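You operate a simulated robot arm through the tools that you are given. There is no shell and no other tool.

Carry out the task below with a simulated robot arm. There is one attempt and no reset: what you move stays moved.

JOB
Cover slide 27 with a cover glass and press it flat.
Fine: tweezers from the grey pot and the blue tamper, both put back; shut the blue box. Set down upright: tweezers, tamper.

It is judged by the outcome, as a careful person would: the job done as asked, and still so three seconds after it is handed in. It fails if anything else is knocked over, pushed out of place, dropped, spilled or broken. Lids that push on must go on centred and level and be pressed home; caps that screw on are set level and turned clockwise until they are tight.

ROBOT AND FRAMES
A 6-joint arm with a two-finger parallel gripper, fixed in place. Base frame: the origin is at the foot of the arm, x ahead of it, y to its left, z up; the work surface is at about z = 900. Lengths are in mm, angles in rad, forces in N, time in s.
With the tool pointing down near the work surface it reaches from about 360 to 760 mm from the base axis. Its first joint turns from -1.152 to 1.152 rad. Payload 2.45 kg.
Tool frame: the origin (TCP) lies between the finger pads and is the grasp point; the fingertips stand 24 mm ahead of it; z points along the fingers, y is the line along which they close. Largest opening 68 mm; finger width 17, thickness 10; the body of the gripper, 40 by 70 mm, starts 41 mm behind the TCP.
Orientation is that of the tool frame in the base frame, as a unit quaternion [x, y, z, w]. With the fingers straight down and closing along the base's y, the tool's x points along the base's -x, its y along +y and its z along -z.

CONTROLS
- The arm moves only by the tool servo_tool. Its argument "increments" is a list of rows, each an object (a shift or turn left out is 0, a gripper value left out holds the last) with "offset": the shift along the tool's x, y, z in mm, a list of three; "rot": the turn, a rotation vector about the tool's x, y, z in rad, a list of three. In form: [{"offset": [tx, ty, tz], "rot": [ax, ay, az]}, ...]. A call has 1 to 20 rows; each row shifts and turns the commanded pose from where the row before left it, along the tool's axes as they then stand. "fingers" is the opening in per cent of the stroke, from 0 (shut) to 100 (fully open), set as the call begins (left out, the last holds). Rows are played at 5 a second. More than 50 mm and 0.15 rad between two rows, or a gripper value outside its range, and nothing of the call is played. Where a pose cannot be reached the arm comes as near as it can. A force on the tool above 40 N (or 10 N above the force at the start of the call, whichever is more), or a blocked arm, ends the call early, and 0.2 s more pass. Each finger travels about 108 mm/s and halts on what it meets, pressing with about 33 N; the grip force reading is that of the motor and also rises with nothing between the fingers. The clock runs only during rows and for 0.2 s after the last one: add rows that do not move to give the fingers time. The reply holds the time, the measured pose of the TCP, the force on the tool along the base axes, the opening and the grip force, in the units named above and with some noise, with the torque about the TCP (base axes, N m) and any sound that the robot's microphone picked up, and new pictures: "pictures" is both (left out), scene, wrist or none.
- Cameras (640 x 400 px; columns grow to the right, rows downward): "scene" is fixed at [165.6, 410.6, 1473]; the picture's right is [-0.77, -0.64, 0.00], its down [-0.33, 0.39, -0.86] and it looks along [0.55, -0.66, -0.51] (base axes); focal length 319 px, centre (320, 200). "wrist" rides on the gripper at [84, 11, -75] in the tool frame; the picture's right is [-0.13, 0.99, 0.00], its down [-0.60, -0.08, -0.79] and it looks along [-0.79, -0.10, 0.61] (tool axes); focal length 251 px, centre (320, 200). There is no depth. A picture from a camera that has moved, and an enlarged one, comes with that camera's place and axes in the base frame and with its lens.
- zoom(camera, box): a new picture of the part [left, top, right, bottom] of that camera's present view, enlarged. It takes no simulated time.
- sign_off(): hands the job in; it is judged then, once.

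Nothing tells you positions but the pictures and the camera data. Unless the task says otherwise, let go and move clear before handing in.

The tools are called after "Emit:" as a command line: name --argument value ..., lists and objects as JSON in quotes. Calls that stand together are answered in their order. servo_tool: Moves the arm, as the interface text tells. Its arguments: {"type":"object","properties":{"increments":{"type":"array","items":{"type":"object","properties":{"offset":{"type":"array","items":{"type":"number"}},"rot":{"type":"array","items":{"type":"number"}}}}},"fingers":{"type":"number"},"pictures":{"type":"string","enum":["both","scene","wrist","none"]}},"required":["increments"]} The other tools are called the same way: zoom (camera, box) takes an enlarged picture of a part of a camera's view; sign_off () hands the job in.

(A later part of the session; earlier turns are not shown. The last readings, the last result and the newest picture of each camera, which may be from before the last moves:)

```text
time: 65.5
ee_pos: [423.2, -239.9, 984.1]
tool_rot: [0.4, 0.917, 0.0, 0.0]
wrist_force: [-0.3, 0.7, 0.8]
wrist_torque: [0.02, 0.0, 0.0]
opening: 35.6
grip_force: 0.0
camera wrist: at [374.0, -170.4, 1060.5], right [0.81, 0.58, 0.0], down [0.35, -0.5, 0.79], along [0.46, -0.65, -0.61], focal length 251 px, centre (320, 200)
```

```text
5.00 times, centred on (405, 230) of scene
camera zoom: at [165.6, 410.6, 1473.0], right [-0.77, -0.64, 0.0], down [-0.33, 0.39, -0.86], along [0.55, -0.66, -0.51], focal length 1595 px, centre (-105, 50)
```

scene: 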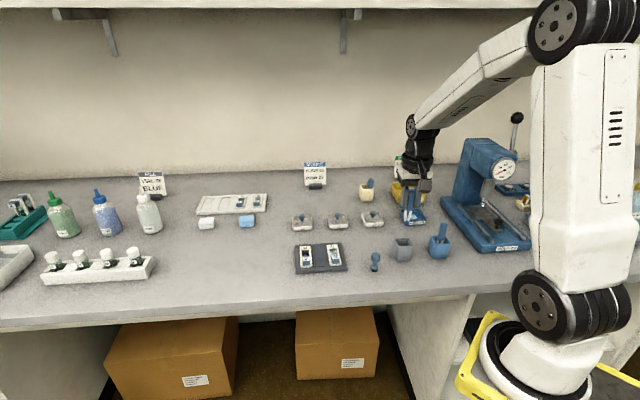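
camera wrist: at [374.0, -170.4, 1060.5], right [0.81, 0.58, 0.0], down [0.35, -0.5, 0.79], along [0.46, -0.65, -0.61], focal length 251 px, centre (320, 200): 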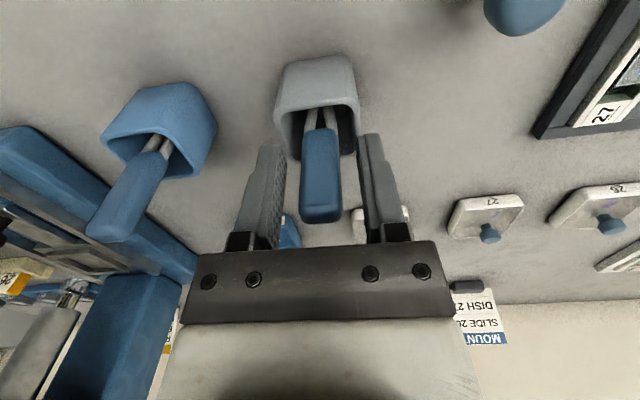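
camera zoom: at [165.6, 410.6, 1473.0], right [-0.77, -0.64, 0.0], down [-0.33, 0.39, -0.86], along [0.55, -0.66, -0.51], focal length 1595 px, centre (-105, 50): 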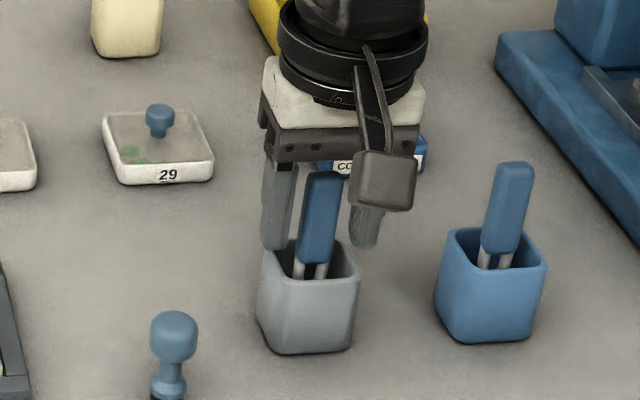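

The tweezers stand in the grey pot as before. I rise clear and move over to the blue tamper.

Emit:
servo_tool --increments '[{"offset": [0, 0, -20]}, {"offset": [0, 0, -45]}, {"offset": [20.8, 39.6, 0]}, {"offset": [20.8, 39.6, 0]}, {}]' --pictures "both"

Emit:
zoom --camera "wrist" --box '[220, 0, 420, 150]'

Emit:
zoom --camera "scene" --box '[345, 220, 425, 280]'

```text
time: 66.7
ee_pos: [456.4, -154.2, 1049.6]
tool_rot: [0.399, 0.917, 0.0, 0.001]
wrist_force: [-0.1, 0.4, 0.2]
wrist_torque: [0.0, 0.0, -0.02]
opening: 35.6
grip_force: 0.1
camera wrist: at [405.8, -86.5, 1125.4], right [0.81, 0.58, 0.0], down [0.35, -0.5, 0.79], along [0.46, -0.65, -0.61], focal length 251 px, centre (320, 200)
```

scene: 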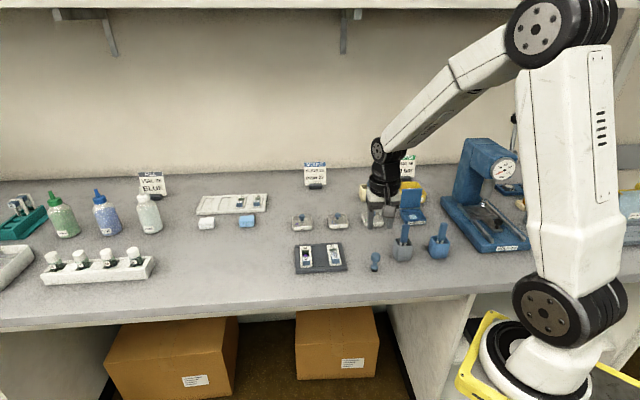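
wrist: 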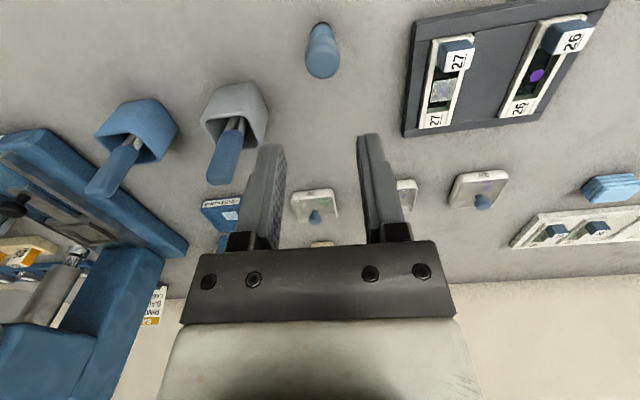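

```text
2.67 times, centred on (320, 75) of wrist
camera zoom: at [405.8, -86.5, 1125.4], right [0.81, 0.58, 0.0], down [0.35, -0.5, 0.79], along [0.46, -0.65, -0.61], focal length 670 px, centre (320, 533)
```

zoom: 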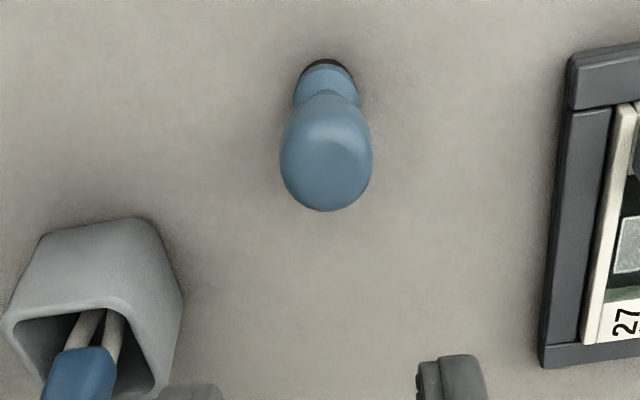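

```text
6.67 times, centred on (385, 250) of scene
camera zoom: at [165.6, 410.6, 1473.0], right [-0.77, -0.64, 0.0], down [-0.33, 0.39, -0.86], along [0.55, -0.66, -0.51], focal length 2127 px, centre (-113, -133)
```

zoom: 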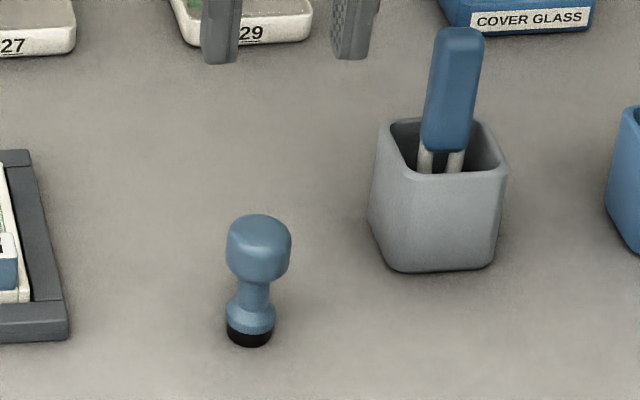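

The tamper's knob (24 mm wide) is at about (453,-150,943). I line up over it and check again lower down.

Emit:
servo_tool --increments '[{"offset": [6, 2.2, 25]}, {"offset": [0, 0, 25]}, {}]' --fingers 65 --pictures "wrist"

Emit:
zoom --camera "wrist" --box '[220, 50, 420, 200]'

Emit:
zoom --camera "scene" --box '[345, 220, 425, 280]'

```text
time: 67.5
ee_pos: [452.5, -148.3, 1000.4]
tool_rot: [0.399, 0.917, 0.0, 0.001]
wrist_force: [0.6, -0.4, -0.3]
wrist_torque: [-0.01, -0.01, 0.01]
opening: 44.4
grip_force: 0.1
camera wrist: at [402.7, -79.1, 1075.1], right [0.81, 0.58, 0.0], down [0.35, -0.5, 0.79], along [0.46, -0.65, -0.61], focal length 251 px, centre (320, 200)
```

wrist: 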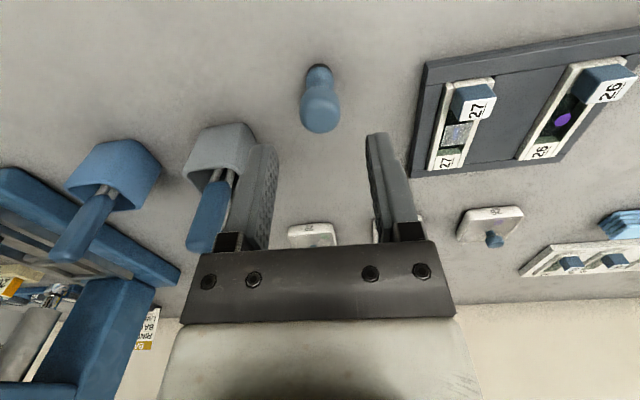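

```text
2.67 times, centred on (320, 125) of wrist
camera zoom: at [402.7, -79.1, 1075.1], right [0.81, 0.58, 0.0], down [0.35, -0.5, 0.79], along [0.46, -0.65, -0.61], focal length 670 px, centre (320, 400)
```

zoom: 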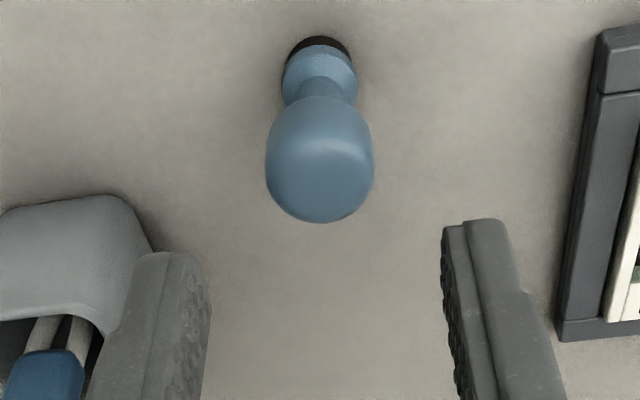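

```text
6.67 times, centred on (385, 250) of scene
camera zoom: at [165.6, 410.6, 1473.0], right [-0.77, -0.64, 0.0], down [-0.33, 0.39, -0.86], along [0.55, -0.66, -0.51], focal length 2127 px, centre (-113, -133)
```

zoom: 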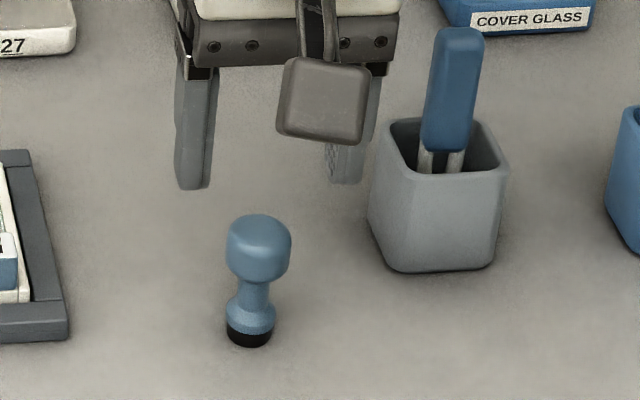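

Aligned. I lower to z≈949 and grip the knob.

Emit:
servo_tool --increments '[{"offset": [0, 0, 25]}, {"offset": [0, 0, 25]}, {}]' --pictures "none"

Emit:
servo_tool --increments '[{}, {}, {}]' --fingers 15 --pictures "wrist"

Emit:
zoom --camera "wrist" --box '[220, 80, 420, 230]'

Emit:
zoom --camera "scene" --box '[345, 220, 425, 280]'

```text
time: 68.3
ee_pos: [452.1, -147.6, 949.4]
tool_rot: [0.4, 0.917, 0.0, 0.0]
wrist_force: [0.2, 0.3, 0.4]
wrist_torque: [0.01, -0.01, 0.0]
opening: 44.1
grip_force: 0.1
```

```text
time: 69.1
ee_pos: [451.6, -149.0, 951.0]
tool_rot: [0.399, 0.917, 0.0, 0.0]
wrist_force: [0.5, -0.5, 0.3]
wrist_torque: [-0.03, 0.03, 0.0]
opening: 22.5
grip_force: 33.1
camera wrist: at [401.7, -79.7, 1026.2], right [0.81, 0.58, 0.0], down [0.35, -0.5, 0.79], along [0.46, -0.65, -0.61], focal length 251 px, centre (320, 200)
```

wrist: 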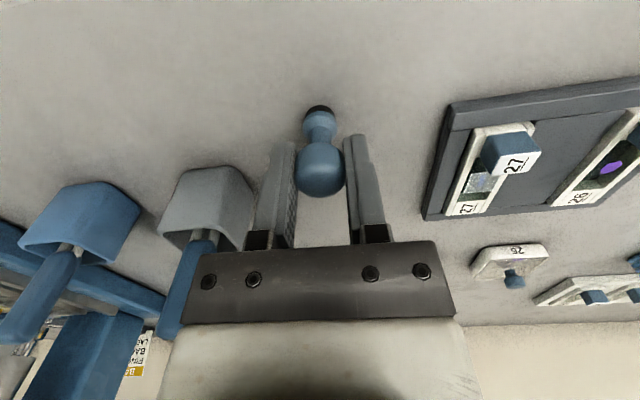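

```text
2.67 times, centred on (320, 155) of wrist
camera zoom: at [401.7, -79.7, 1026.2], right [0.81, 0.58, 0.0], down [0.35, -0.5, 0.79], along [0.46, -0.65, -0.61], focal length 670 px, centre (320, 320)
```

zoom: 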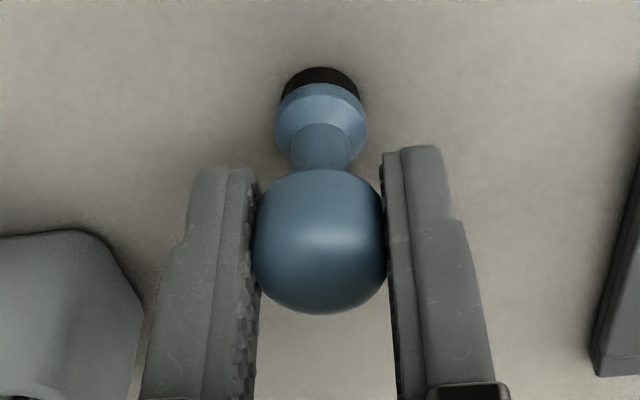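

```text
6.67 times, centred on (385, 250) of scene
camera zoom: at [165.6, 410.6, 1473.0], right [-0.77, -0.64, 0.0], down [-0.33, 0.39, -0.86], along [0.55, -0.66, -0.51], focal length 2127 px, centre (-113, -133)
```

zoom: 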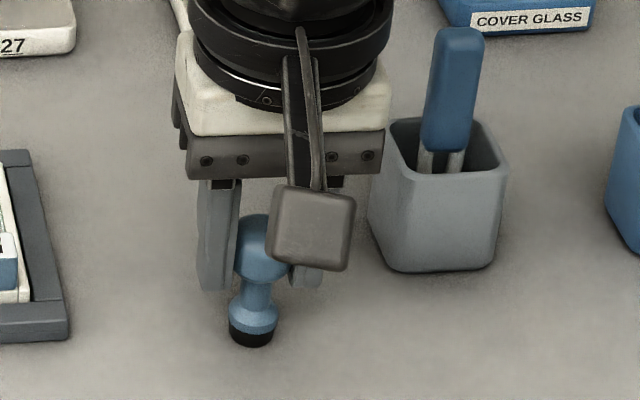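

The tamper is gripped. I note its pose, lift it and bring it over the cover glass.

Emit:
servo_tool --increments '[{"offset": [0, 0, -20]}, {"offset": [0, 0, -40]}, {"offset": [-16.9, 33.3, 0]}, {"offset": [-16.9, 33.3, 0]}, {"offset": [-16.8, 33.2, 0]}, {}]' --pictures "both"

Emit:
zoom --camera "wrist" --box '[250, 50, 400, 170]'

Emit:
zoom --camera "scene" --box '[315, 210, 375, 270]'

```text
time: 70.5
ee_pos: [559.7, -118.3, 1010.2]
tool_rot: [0.4, 0.917, 0.0, -0.001]
wrist_force: [-0.1, -0.1, 0.0]
wrist_torque: [-0.01, 0.0, 0.0]
opening: 22.5
grip_force: 33.3
camera wrist: at [510.9, -49.3, 1085.9], right [0.81, 0.58, 0.0], down [0.35, -0.5, 0.79], along [0.46, -0.65, -0.61], focal length 251 px, centre (320, 200)
```

scene: 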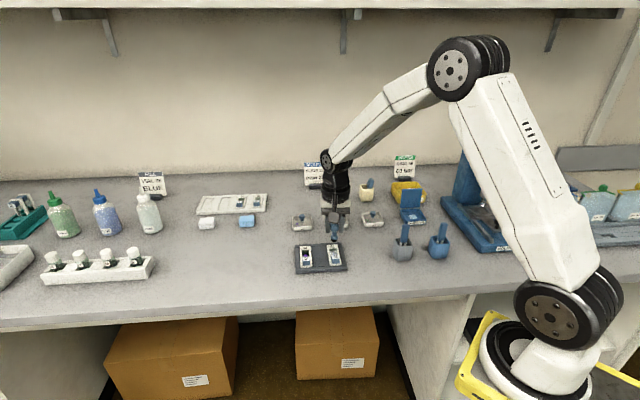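
wrist: 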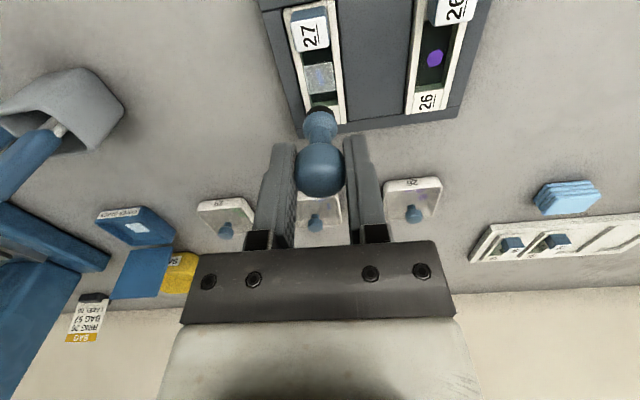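

```text
3.33 times, centred on (325, 110) of wrist
camera zoom: at [510.9, -49.3, 1085.9], right [0.81, 0.58, 0.0], down [0.35, -0.5, 0.79], along [0.46, -0.65, -0.61], focal length 838 px, centre (303, 500)
```

zoom: 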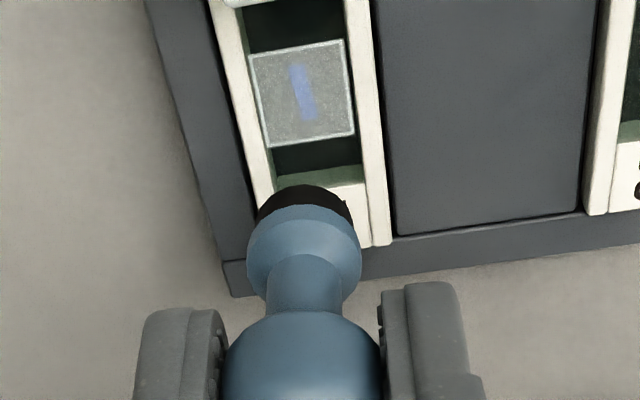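

```text
6.67 times, centred on (345, 240) of scene
camera zoom: at [165.6, 410.6, 1473.0], right [-0.77, -0.64, 0.0], down [-0.33, 0.39, -0.86], along [0.55, -0.66, -0.51], focal length 2127 px, centre (153, -67)
```

zoom: 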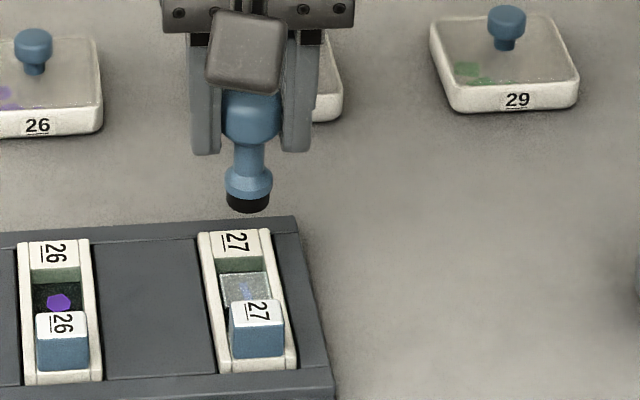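

Foot and glass centres agree to within about half a millimetre. I lower the tamper most of the way and check again.

Emit:
servo_tool --increments '[{"offset": [-0.3, 0, 15]}, {"offset": [0, 0, 12]}, {"offset": [0, 0, 8]}, {}]' --pictures "wrist"

Emit:
zoom --camera "wrist" --box '[250, 50, 400, 170]'

Emit:
zoom --camera "scene" --box '[320, 225, 365, 270]'

```text
time: 71.5
ee_pos: [558.8, -118.6, 975.7]
tool_rot: [0.4, 0.917, 0.001, 0.0]
wrist_force: [-0.6, -0.2, -0.4]
wrist_torque: [0.01, 0.01, 0.0]
opening: 22.6
grip_force: 32.7
camera wrist: at [509.9, -49.9, 1051.2], right [0.81, 0.58, 0.0], down [0.35, -0.5, 0.79], along [0.46, -0.65, -0.61], focal length 251 px, centre (320, 200)
```

wrist: 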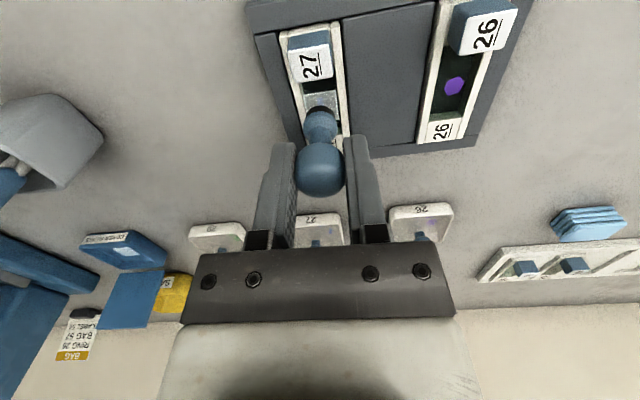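

```text
3.33 times, centred on (325, 110) of wrist
camera zoom: at [509.9, -49.9, 1051.2], right [0.81, 0.58, 0.0], down [0.35, -0.5, 0.79], along [0.46, -0.65, -0.61], focal length 838 px, centre (303, 500)
```

zoom: 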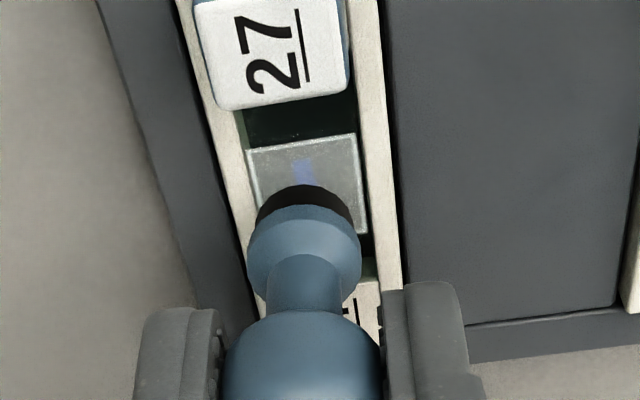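

```text
8.89 times, centred on (342, 248) of scene
camera zoom: at [165.6, 410.6, 1473.0], right [-0.77, -0.64, 0.0], down [-0.33, 0.39, -0.86], along [0.55, -0.66, -0.51], focal length 2836 px, centre (120, -222)
```

zoom: 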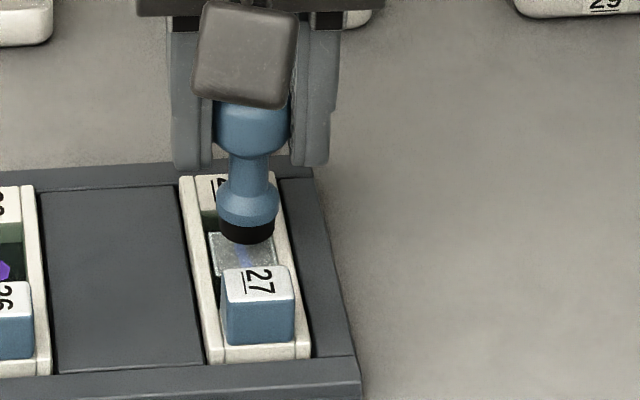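

Emit:
servo_tool --increments '[{"offset": [0.4, 0.9, 2]}, {"offset": [0, 0, 2]}, {}]' --pictures "wrist"

Emit:
zoom --camera "wrist" --box '[270, 60, 370, 140]'

Emit:
zoom --camera "scene" --box '[325, 230, 360, 265]'

```text
time: 72.3
ee_pos: [558.4, -119.1, 970.5]
tool_rot: [0.399, 0.917, 0.0, 0.001]
wrist_force: [0.0, -0.5, 0.1]
wrist_torque: [0.01, 0.0, 0.01]
opening: 22.4
grip_force: 33.0
camera wrist: at [509.9, -49.0, 1047.2], right [0.81, 0.58, 0.0], down [0.35, -0.5, 0.79], along [0.46, -0.65, -0.61], focal length 251 px, centre (320, 200)
```

wrist: 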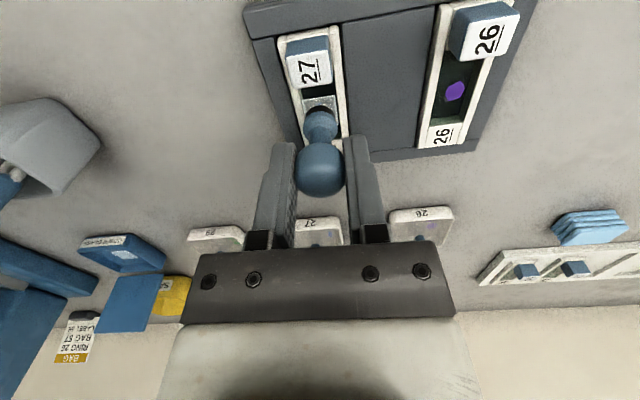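

```text
5.00 times, centred on (320, 100) of wrist
camera zoom: at [509.9, -49.0, 1047.2], right [0.81, 0.58, 0.0], down [0.35, -0.5, 0.79], along [0.46, -0.65, -0.61], focal length 1257 px, centre (320, 700)
```

zoom: 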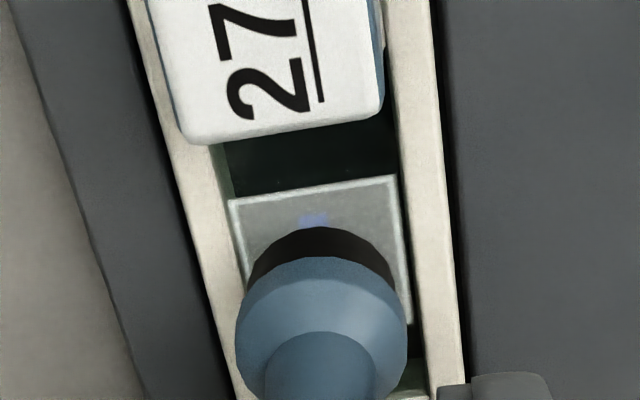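

```text
11.43 times, centred on (342, 248) of scene
camera zoom: at [165.6, 410.6, 1473.0], right [-0.77, -0.64, 0.0], down [-0.33, 0.39, -0.86], along [0.55, -0.66, -0.51], focal length 3646 px, centre (63, -343)
```

zoom: 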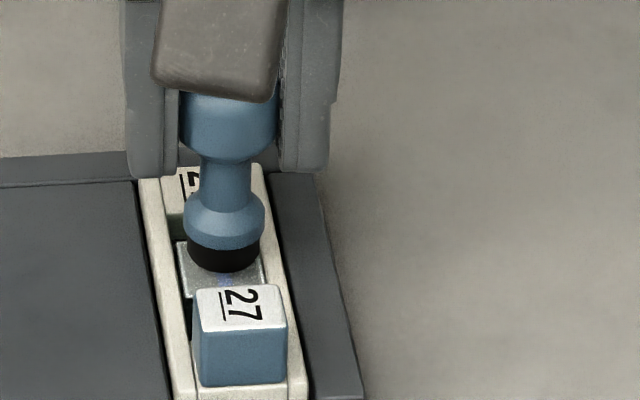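

Well centred. Now I lower onto the glass with force watch.

Emit:
servo_tool --increments '[{"offset": [0, 0, 1.5]}, {"offset": [0, 0, 1.5]}, {}]' --pictures "none"

Emit:
servo_tool --increments '[{"offset": [0, 0, 0.8]}, {}]' --pictures "none"

Emit:
servo_tool --increments '[{"offset": [0, 0, 0.8]}, {}]' --pictures "none"

Emit:
zoom --camera "wrist" --box '[270, 60, 370, 140]'

Emit:
zoom --camera "scene" --box '[325, 230, 360, 265]'

```text
time: 73.1
ee_pos: [559.1, -118.4, 968.4]
tool_rot: [0.4, 0.916, 0.001, 0.0]
wrist_force: [0.9, -0.4, -0.3]
wrist_torque: [-0.02, -0.01, -0.05]
opening: 22.5
grip_force: 33.0
```

```text
time: 73.7
ee_pos: [559.0, -117.6, 967.7]
tool_rot: [0.4, 0.917, 0.0, 0.0]
wrist_force: [0.2, -0.4, 0.2]
wrist_torque: [-0.01, 0.03, -0.06]
opening: 22.8
grip_force: 32.7
```

```text
time: 74.3
ee_pos: [557.6, -118.1, 966.2]
tool_rot: [0.399, 0.917, -0.001, 0.0]
wrist_force: [0.6, 0.6, -0.3]
wrist_torque: [-0.01, 0.03, 0.0]
opening: 22.5
grip_force: 33.3
```

```text
5.00 times, centred on (320, 100) of wrist
camera zoom: at [509.6, -48.8, 1042.0], right [0.81, 0.58, 0.0], down [0.35, -0.5, 0.79], along [0.46, -0.65, -0.61], focal length 1257 px, centre (320, 700)
```

zoom: 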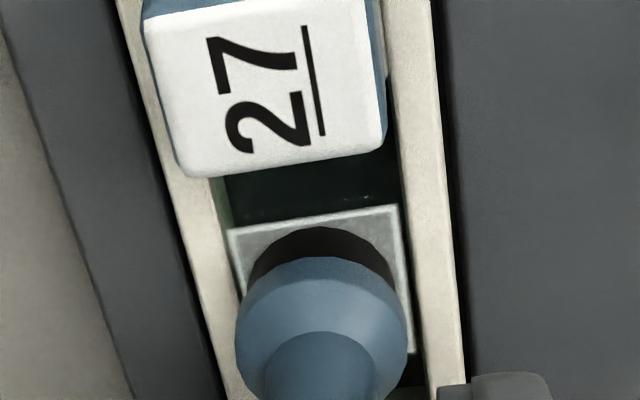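

```text
11.43 times, centred on (342, 248) of scene
camera zoom: at [165.6, 410.6, 1473.0], right [-0.77, -0.64, 0.0], down [-0.33, 0.39, -0.86], along [0.55, -0.66, -0.51], focal length 3646 px, centre (63, -343)
```

zoom: 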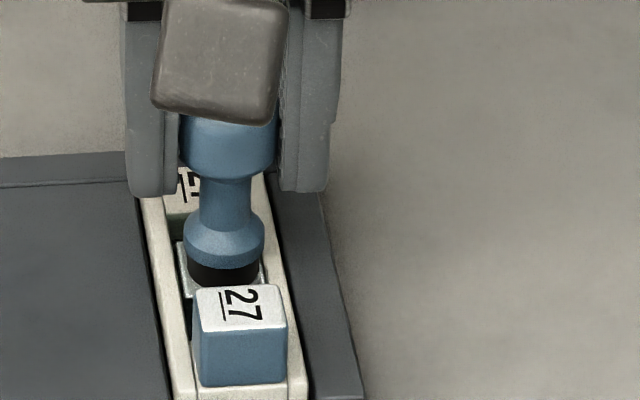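

Emit:
servo_tool --increments '[{"offset": [0, 0, 0.7]}, {}]' --pictures "none"

Emit:
servo_tool --increments '[{"offset": [0, 0, 0.7]}, {}]' --pictures "none"

Emit:
servo_tool --increments '[{"offset": [0, 0, 0.7]}, {}]' --pictures "none"

```text
time: 74.9
ee_pos: [558.7, -117.7, 965.3]
tool_rot: [0.399, 0.917, -0.001, 0.001]
wrist_force: [0.1, 0.4, 0.0]
wrist_torque: [0.0, -0.01, 0.02]
opening: 22.5
grip_force: 33.2
```

```text
time: 75.5
ee_pos: [559.1, -117.5, 963.9]
tool_rot: [0.4, 0.917, 0.0, 0.0]
wrist_force: [-1.2, 0.8, 3.8]
wrist_torque: [0.03, 0.01, 0.01]
opening: 22.7
grip_force: 32.8
```

```text
time: 76.1
ee_pos: [558.9, -119.0, 964.0]
tool_rot: [0.4, 0.917, 0.001, 0.001]
wrist_force: [0.5, 0.0, 8.0]
wrist_torque: [0.0, -0.05, 0.04]
opening: 22.4
grip_force: 33.5
```

The tamper presses with about 8 N. I look at the glass before deciding how much more.

Emit:
servo_tool --increments '[{"offset": [0, 0, 0.4]}, {}, {}, {}]' --pictures "wrist"

Emit:
zoom --camera "wrist" --box '[270, 60, 370, 140]'

Emit:
zoom --camera "scene" --box '[325, 230, 360, 265]'

```text
time: 77.1
ee_pos: [558.8, -119.4, 963.9]
tool_rot: [0.399, 0.917, 0.001, 0.0]
wrist_force: [0.0, -0.3, 13.9]
wrist_torque: [-0.05, -0.02, 0.04]
opening: 22.3
grip_force: 33.1
camera wrist: at [509.2, -49.7, 1039.8], right [0.81, 0.58, 0.0], down [0.35, -0.5, 0.79], along [0.46, -0.65, -0.61], focal length 251 px, centre (320, 200)
```

wrist: 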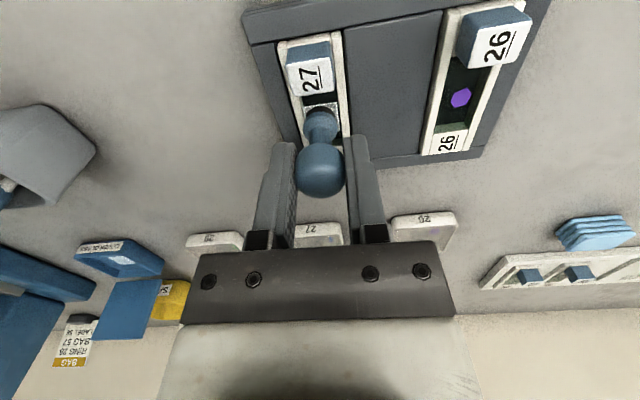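

```text
5.00 times, centred on (320, 100) of wrist
camera zoom: at [509.2, -49.7, 1039.8], right [0.81, 0.58, 0.0], down [0.35, -0.5, 0.79], along [0.46, -0.65, -0.61], focal length 1257 px, centre (320, 700)
```

zoom: 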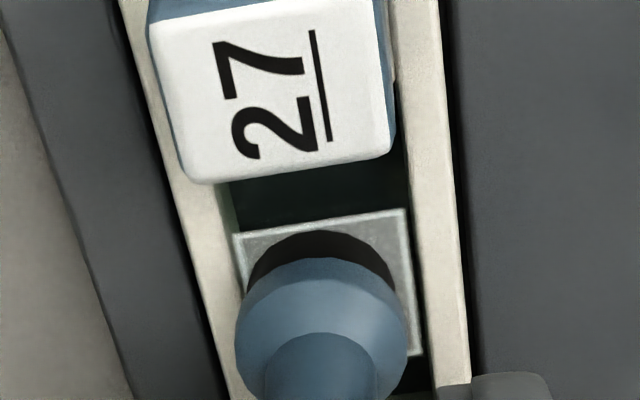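

```text
11.43 times, centred on (342, 248) of scene
camera zoom: at [165.4, 410.6, 1473.0], right [-0.77, -0.64, 0.0], down [-0.33, 0.39, -0.86], along [0.55, -0.66, -0.51], focal length 3646 px, centre (63, -343)
```

zoom: 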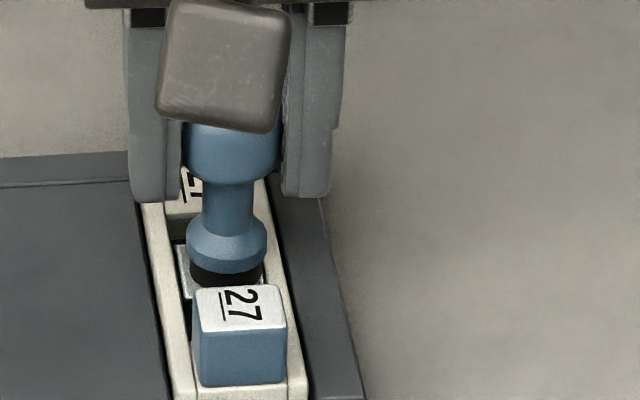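

Pressed at 14 N for about a second. I lift straight up to inspect the glass.

Emit:
servo_tool --increments '[{}, {"offset": [0, 0, -2]}, {"offset": [0, 0, -18]}, {"offset": [0, 0, -35]}, {}]' --pictures "wrist"

Emit:
zoom --camera "wrist" --box '[270, 40, 370, 120]'

Emit:
zoom --camera "scene" --box '[325, 230, 360, 265]'

```text
time: 78.3
ee_pos: [559.8, -118.6, 1017.8]
tool_rot: [0.4, 0.917, 0.0, -0.001]
wrist_force: [0.0, -0.2, -0.4]
wrist_torque: [-0.01, 0.01, 0.0]
opening: 22.3
grip_force: 32.8
camera wrist: at [509.5, -49.0, 1094.1], right [0.81, 0.58, 0.0], down [0.35, -0.5, 0.79], along [0.46, -0.65, -0.61], focal length 251 px, centre (320, 200)
```

wrist: 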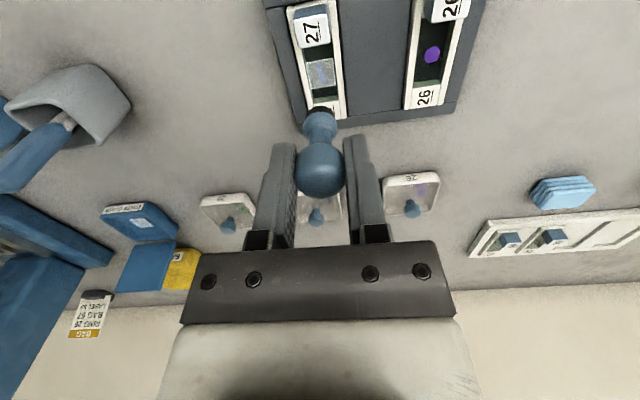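

```text
5.00 times, centred on (320, 80) of wrist
camera zoom: at [509.5, -49.0, 1094.1], right [0.81, 0.58, 0.0], down [0.35, -0.5, 0.79], along [0.46, -0.65, -0.61], focal length 1257 px, centre (320, 800)
```

zoom: 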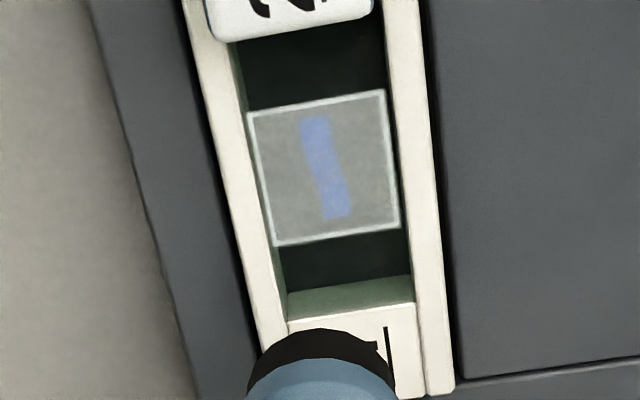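

```text
11.43 times, centred on (342, 248) of scene
camera zoom: at [165.6, 410.6, 1473.0], right [-0.77, -0.64, 0.0], down [-0.33, 0.39, -0.86], along [0.55, -0.66, -0.51], focal length 3646 px, centre (63, -343)
```

zoom: 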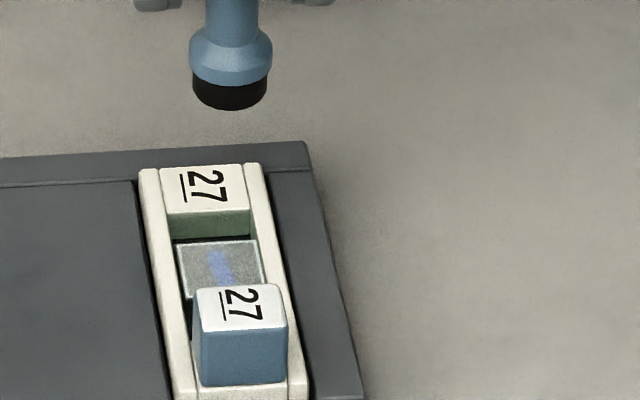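

Emit:
zoom --camera "wrist" --box '[300, 50, 345, 95]'

Emit:
zoom --camera "scene" --box '[333, 245, 353, 262]'

```text
8.89 times, centred on (322, 72) of wrist
camera zoom: at [509.5, -49.0, 1094.1], right [0.81, 0.58, 0.0], down [0.35, -0.5, 0.79], along [0.46, -0.65, -0.61], focal length 2235 px, centre (298, 1333)
```

zoom: 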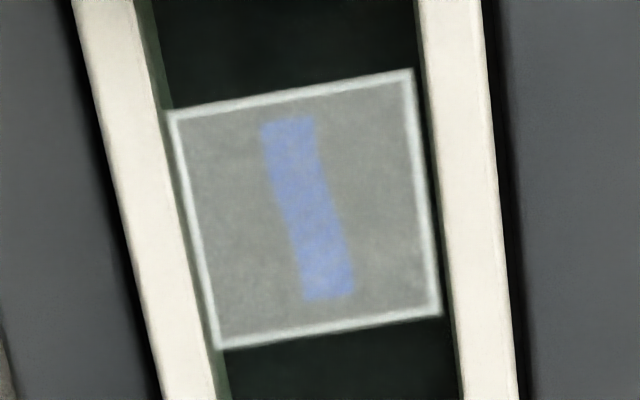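

```text
16.00 times, centred on (343, 254) of scene
camera zoom: at [165.6, 410.6, 1473.0], right [-0.77, -0.64, 0.0], down [-0.33, 0.39, -0.86], along [0.55, -0.66, -0.51], focal length 5104 px, centre (-48, -656)
```

zoom: 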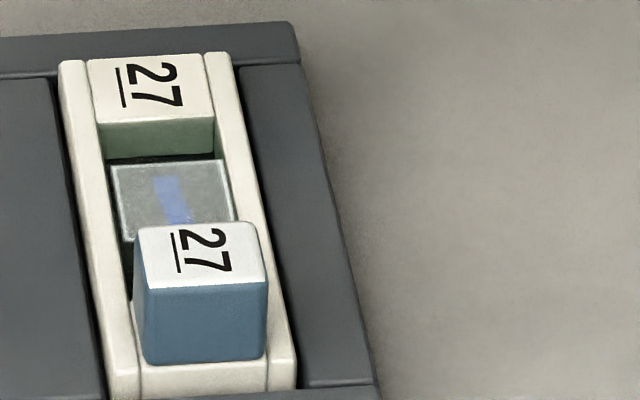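

The specimen now shows sharper and wider under the glass, which lies flat and square in the well, so it is pressed. Now the tamper goes back to where it stood.

Emit:
servo_tool --increments '[{"offset": [17, -33.2, 0]}, {"offset": [17, -33.2, 0]}, {"offset": [17.1, -33.3, 0]}, {"offset": [0, 0, 30]}, {"offset": [0, 0, 25]}, {}]' --pictures "wrist"

Emit:
zoom --camera "scene" --box '[345, 220, 425, 280]'

```text
time: 79.7
ee_pos: [452.3, -148.1, 963.0]
tool_rot: [0.4, 0.917, 0.0, 0.0]
wrist_force: [-0.6, -0.2, 1.4]
wrist_torque: [0.03, -0.02, -0.06]
opening: 22.3
grip_force: 32.5
camera wrist: at [402.0, -79.6, 1038.3], right [0.81, 0.58, 0.0], down [0.35, -0.5, 0.79], along [0.46, -0.65, -0.61], focal length 251 px, centre (320, 200)
```

wrist: 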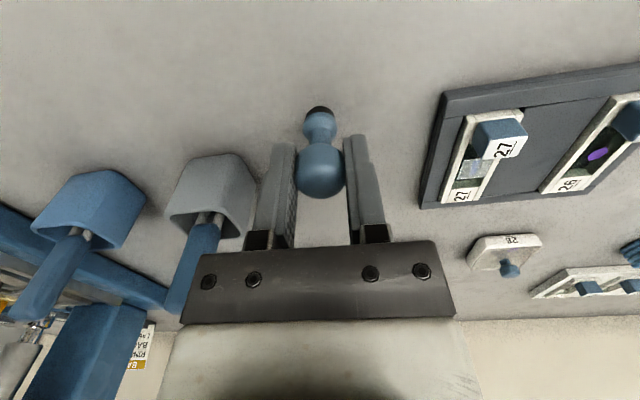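

```text
6.67 times, centred on (385, 250) of scene
camera zoom: at [165.6, 410.6, 1473.0], right [-0.77, -0.64, 0.0], down [-0.33, 0.39, -0.86], along [0.55, -0.66, -0.51], focal length 2127 px, centre (-113, -133)
```

zoom: 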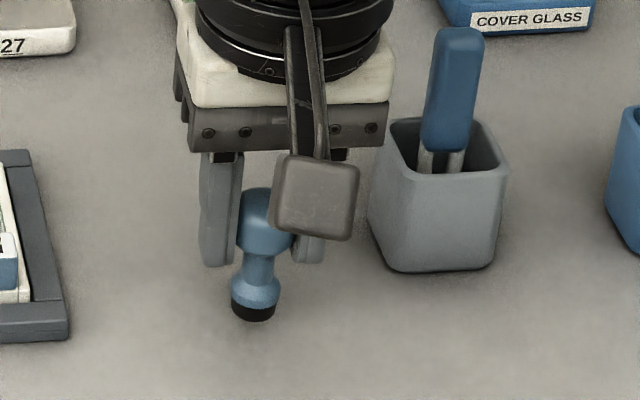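

Emit:
servo_tool --increments '[{"offset": [0, 0, 6]}, {"offset": [0, 0, 4.8]}, {}]' --pictures "none"

Emit:
servo_tool --increments '[{"offset": [0, 0, 0.6]}, {}]' --pictures "none"

Emit:
servo_tool --increments '[{"offset": [0, 0, 0.6]}, {}]' --pictures "none"

Emit:
servo_tool --increments '[{"offset": [0, 0, 0.5]}, {}]' --pictures "none"

```text
time: 80.5
ee_pos: [451.6, -148.7, 953.3]
tool_rot: [0.399, 0.917, 0.001, 0.0]
wrist_force: [0.7, -0.3, -0.4]
wrist_torque: [-0.01, -0.03, 0.02]
opening: 22.4
grip_force: 32.8
```

```text
time: 81.1
ee_pos: [451.4, -146.5, 952.2]
tool_rot: [0.399, 0.917, 0.0, 0.001]
wrist_force: [-0.4, 0.7, -0.2]
wrist_torque: [0.01, 0.04, 0.01]
opening: 22.3
grip_force: 33.3
```

```text
time: 81.7
ee_pos: [450.5, -148.8, 951.5]
tool_rot: [0.399, 0.917, 0.001, 0.0]
wrist_force: [0.2, 0.0, -0.4]
wrist_torque: [0.0, -0.02, -0.03]
opening: 22.3
grip_force: 33.4
```

```text
time: 82.3
ee_pos: [452.2, -147.5, 951.4]
tool_rot: [0.4, 0.917, 0.0, 0.001]
wrist_force: [0.5, -0.3, 0.0]
wrist_torque: [-0.01, -0.03, 0.02]
opening: 22.1
grip_force: 33.0
```

Emit:
servo_tool --increments '[{"offset": [0, 0, 0.5]}, {}]' --pictures "none"

Emit:
servo_tool --increments '[{"offset": [0, 0, 0.5]}, {}]' --pictures "wrist"

Emit:
zoom --camera "scene" --box '[345, 220, 425, 280]'

```text
time: 82.9
ee_pos: [451.1, -149.0, 951.0]
tool_rot: [0.399, 0.917, 0.0, 0.0]
wrist_force: [-1.2, 0.4, -0.3]
wrist_torque: [-0.01, 0.0, -0.03]
opening: 22.3
grip_force: 32.5
```

```text
time: 83.5
ee_pos: [450.5, -147.9, 950.4]
tool_rot: [0.4, 0.917, 0.0, 0.0]
wrist_force: [0.2, -0.4, -0.5]
wrist_torque: [-0.02, -0.03, -0.01]
opening: 22.5
grip_force: 33.2
camera wrist: at [401.7, -79.3, 1026.0], right [0.81, 0.58, 0.0], down [0.35, -0.5, 0.79], along [0.46, -0.65, -0.61], focal length 251 px, centre (320, 200)
```

wrist: 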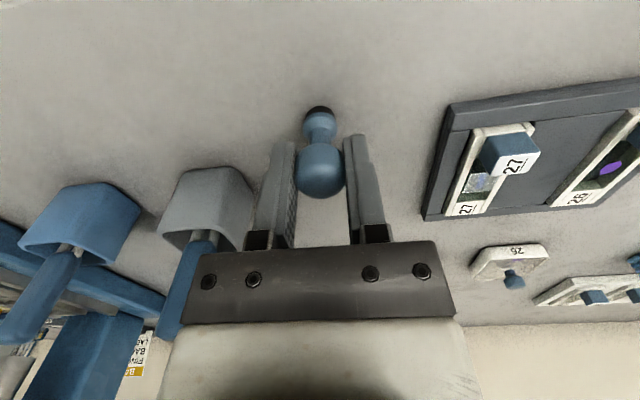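

```text
6.67 times, centred on (385, 250) of scene
camera zoom: at [165.6, 410.6, 1473.0], right [-0.77, -0.64, 0.0], down [-0.33, 0.39, -0.86], along [0.55, -0.66, -0.51], focal length 2127 px, centre (-113, -133)
```

zoom: 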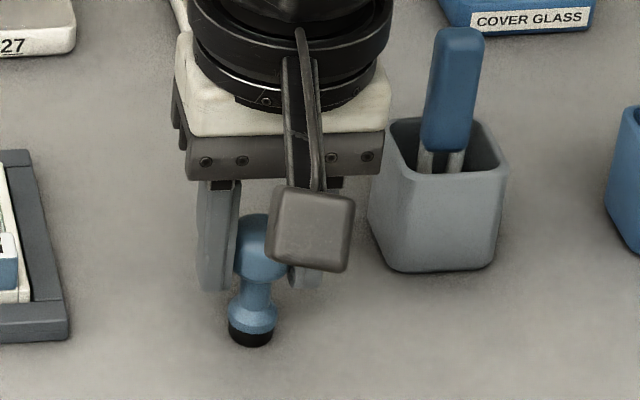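

Emit:
servo_tool --increments '[{"offset": [0, 0, 0.5]}, {}]' --pictures "none"

Emit:
servo_tool --increments '[{"offset": [0, 0, 0.5]}, {}]' --pictures "none"

```text
time: 84.1
ee_pos: [452.1, -148.5, 950.2]
tool_rot: [0.4, 0.916, 0.0, 0.0]
wrist_force: [-2.0, -0.3, 8.3]
wrist_torque: [0.03, 0.06, 0.01]
opening: 22.4
grip_force: 32.8
```

```text
time: 84.7
ee_pos: [452.0, -147.2, 949.5]
tool_rot: [0.4, 0.917, 0.001, 0.002]
wrist_force: [-3.9, -2.8, 20.1]
wrist_torque: [-0.14, 0.22, -0.02]
opening: 22.6
grip_force: 32.9
```

On the table. I ease off and release the tamper, then look.

Emit:
servo_tool --increments '[{"offset": [0, 0, -0.7]}, {}]' --pictures "none"

Emit:
servo_tool --increments '[{}, {}, {}]' --fingers 60 --pictures "none"

Emit:
servo_tool --increments '[{"offset": [0, 0, -25]}, {"offset": [0, 0, -45]}, {"offset": [0, 0, -40]}, {}]' --pictures "both"

Emit:
zoom --camera "scene" --box '[345, 200, 445, 280]'

```text
time: 85.3
ee_pos: [451.2, -147.0, 950.1]
tool_rot: [0.4, 0.917, -0.001, 0.0]
wrist_force: [2.4, -0.8, 8.5]
wrist_torque: [-0.11, -0.15, 0.0]
opening: 22.4
grip_force: 33.1
```

```text
time: 86.1
ee_pos: [450.6, -148.0, 949.8]
tool_rot: [0.4, 0.917, 0.001, -0.001]
wrist_force: [0.5, 0.8, -0.6]
wrist_torque: [0.01, -0.02, -0.02]
opening: 40.5
grip_force: 0.0
```

```text
time: 87.1
ee_pos: [448.1, -151.1, 1057.5]
tool_rot: [0.4, 0.917, 0.0, -0.001]
wrist_force: [-0.6, -0.6, -0.3]
wrist_torque: [0.0, -0.05, -0.05]
opening: 41.0
grip_force: 0.1
camera wrist: at [399.3, -81.8, 1133.3], right [0.81, 0.58, 0.0], down [0.35, -0.5, 0.79], along [0.46, -0.65, -0.61], focal length 251 px, centre (320, 200)
```

scene: 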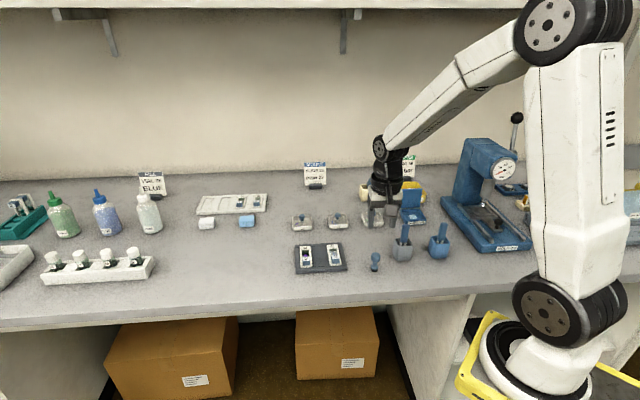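
wrist: 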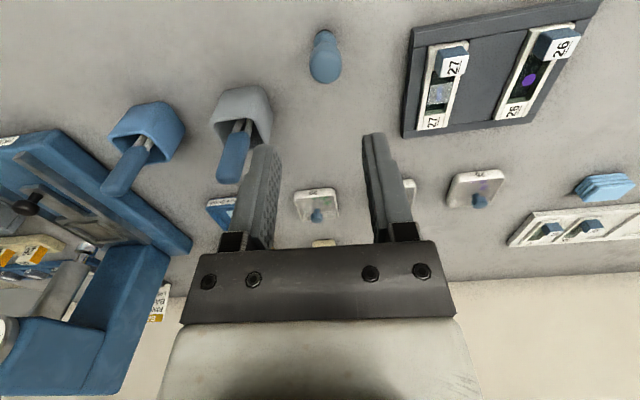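

```text
5.00 times, centred on (395, 240) of scene
camera zoom: at [165.6, 410.6, 1473.0], right [-0.77, -0.64, 0.0], down [-0.33, 0.39, -0.86], along [0.55, -0.66, -0.51], focal length 1595 px, centre (-55, 0)
```

zoom: 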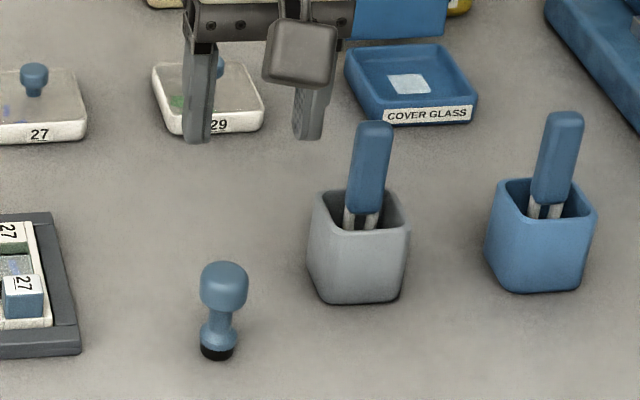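

Tweezers and tamper both stand in their places. What remains is to shut the blue box; I go back and look at the lid.

Emit:
servo_tool --increments '[{"offset": [-35.4, -23.4, 0]}, {"offset": [-35.4, -23.4, 0]}, {"offset": [-35.4, -23.4, 0]}, {"offset": [-35.4, -23.4, 0]}, {"offset": [-35.4, -23.4, 0]}, {"offset": [-35.4, -23.4, 0]}, {}]' --fingers 0 --pictures "both"

Emit:
zoom --camera "wrist" --box '[220, 0, 420, 150]'

Emit:
zoom --camera "scene" --box '[380, 170, 450, 240]'

```text
time: 88.7
ee_pos: [491.1, -398.9, 1059.7]
tool_rot: [0.399, 0.917, 0.001, -0.001]
wrist_force: [0.6, 0.4, 0.0]
wrist_torque: [-0.04, -0.03, 0.0]
opening: 0.0
grip_force: 23.7
camera wrist: at [442.3, -330.3, 1135.2], right [0.81, 0.58, 0.0], down [0.35, -0.5, 0.79], along [0.46, -0.65, -0.61], focal length 251 px, centre (320, 200)
```

scene: 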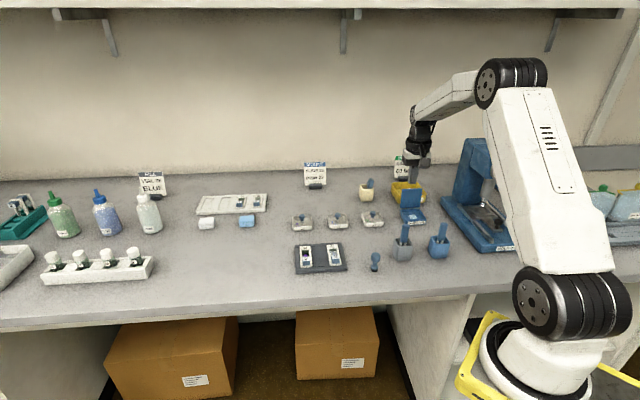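
wrist: 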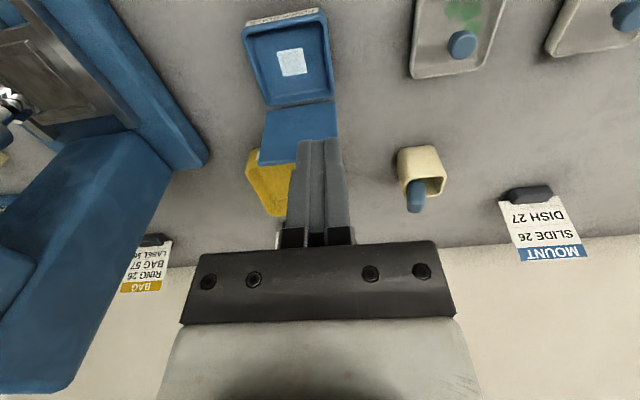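

```text
2.67 times, centred on (320, 75) of wrist
camera zoom: at [442.3, -330.3, 1135.2], right [0.81, 0.58, 0.0], down [0.35, -0.5, 0.79], along [0.46, -0.65, -0.61], focal length 670 px, centre (320, 533)
```

zoom: 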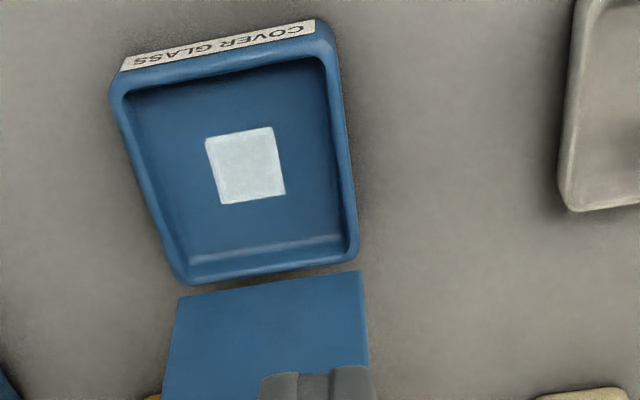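

```text
5.71 times, centred on (415, 205) of scene
camera zoom: at [165.6, 410.6, 1473.0], right [-0.77, -0.64, 0.0], down [-0.33, 0.39, -0.86], along [0.55, -0.66, -0.51], focal length 1823 px, centre (-223, 171)
```

zoom: 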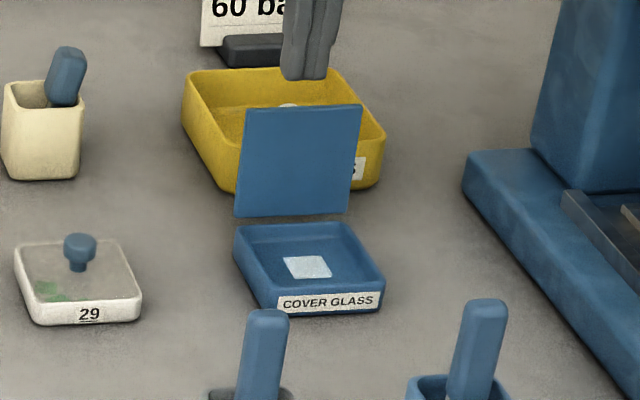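

The lid stands at about 97°, its knob pointing back. I go over it, come down behind it beside the knob with closed fingers, ready to push it forward.

Emit:
servo_tool --increments '[{"offset": [-36, -1.6, 0]}, {"offset": [-36, -1.6, 0]}, {}]' --pictures "both"

Emit:
zoom --camera "scene" --box '[380, 160, 450, 230]'

```text
time: 89.5
ee_pos: [538.8, -455.0, 1058.6]
tool_rot: [0.4, 0.917, 0.0, -0.001]
wrist_force: [1.1, -0.1, 0.3]
wrist_torque: [0.0, 0.0, 0.0]
opening: 0.0
grip_force: 23.7
camera wrist: at [489.5, -387.1, 1134.4], right [0.81, 0.58, 0.0], down [0.35, -0.5, 0.79], along [0.46, -0.65, -0.61], focal length 251 px, centre (320, 200)
```

scene: 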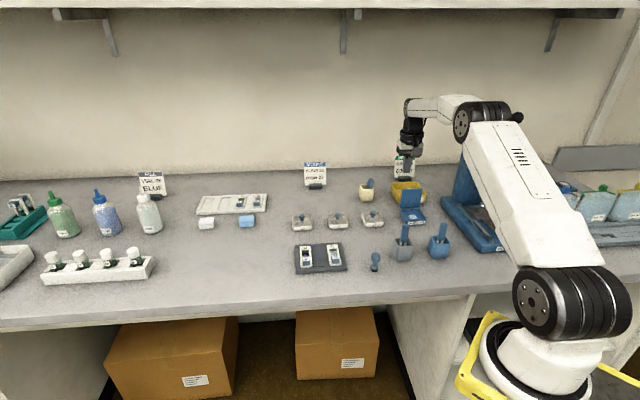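
wrist: 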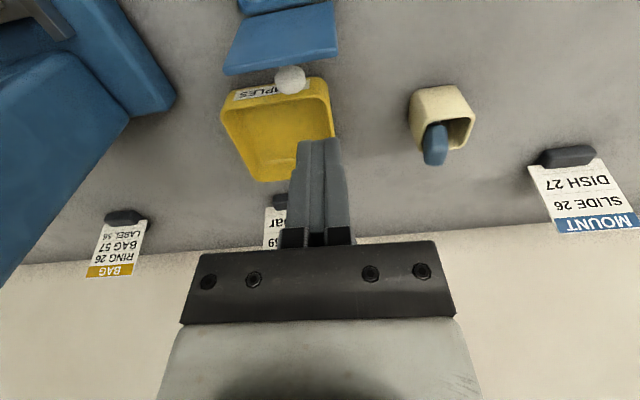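

```text
5.71 times, centred on (415, 195) of scene
camera zoom: at [165.6, 410.6, 1473.0], right [-0.77, -0.64, 0.0], down [-0.33, 0.39, -0.86], along [0.55, -0.66, -0.51], focal length 1823 px, centre (-223, 229)
```

zoom: 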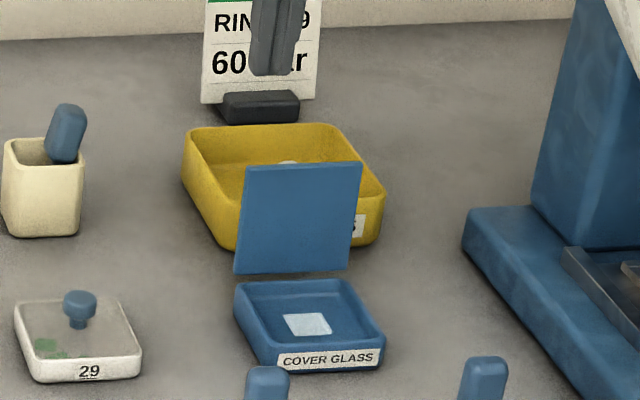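

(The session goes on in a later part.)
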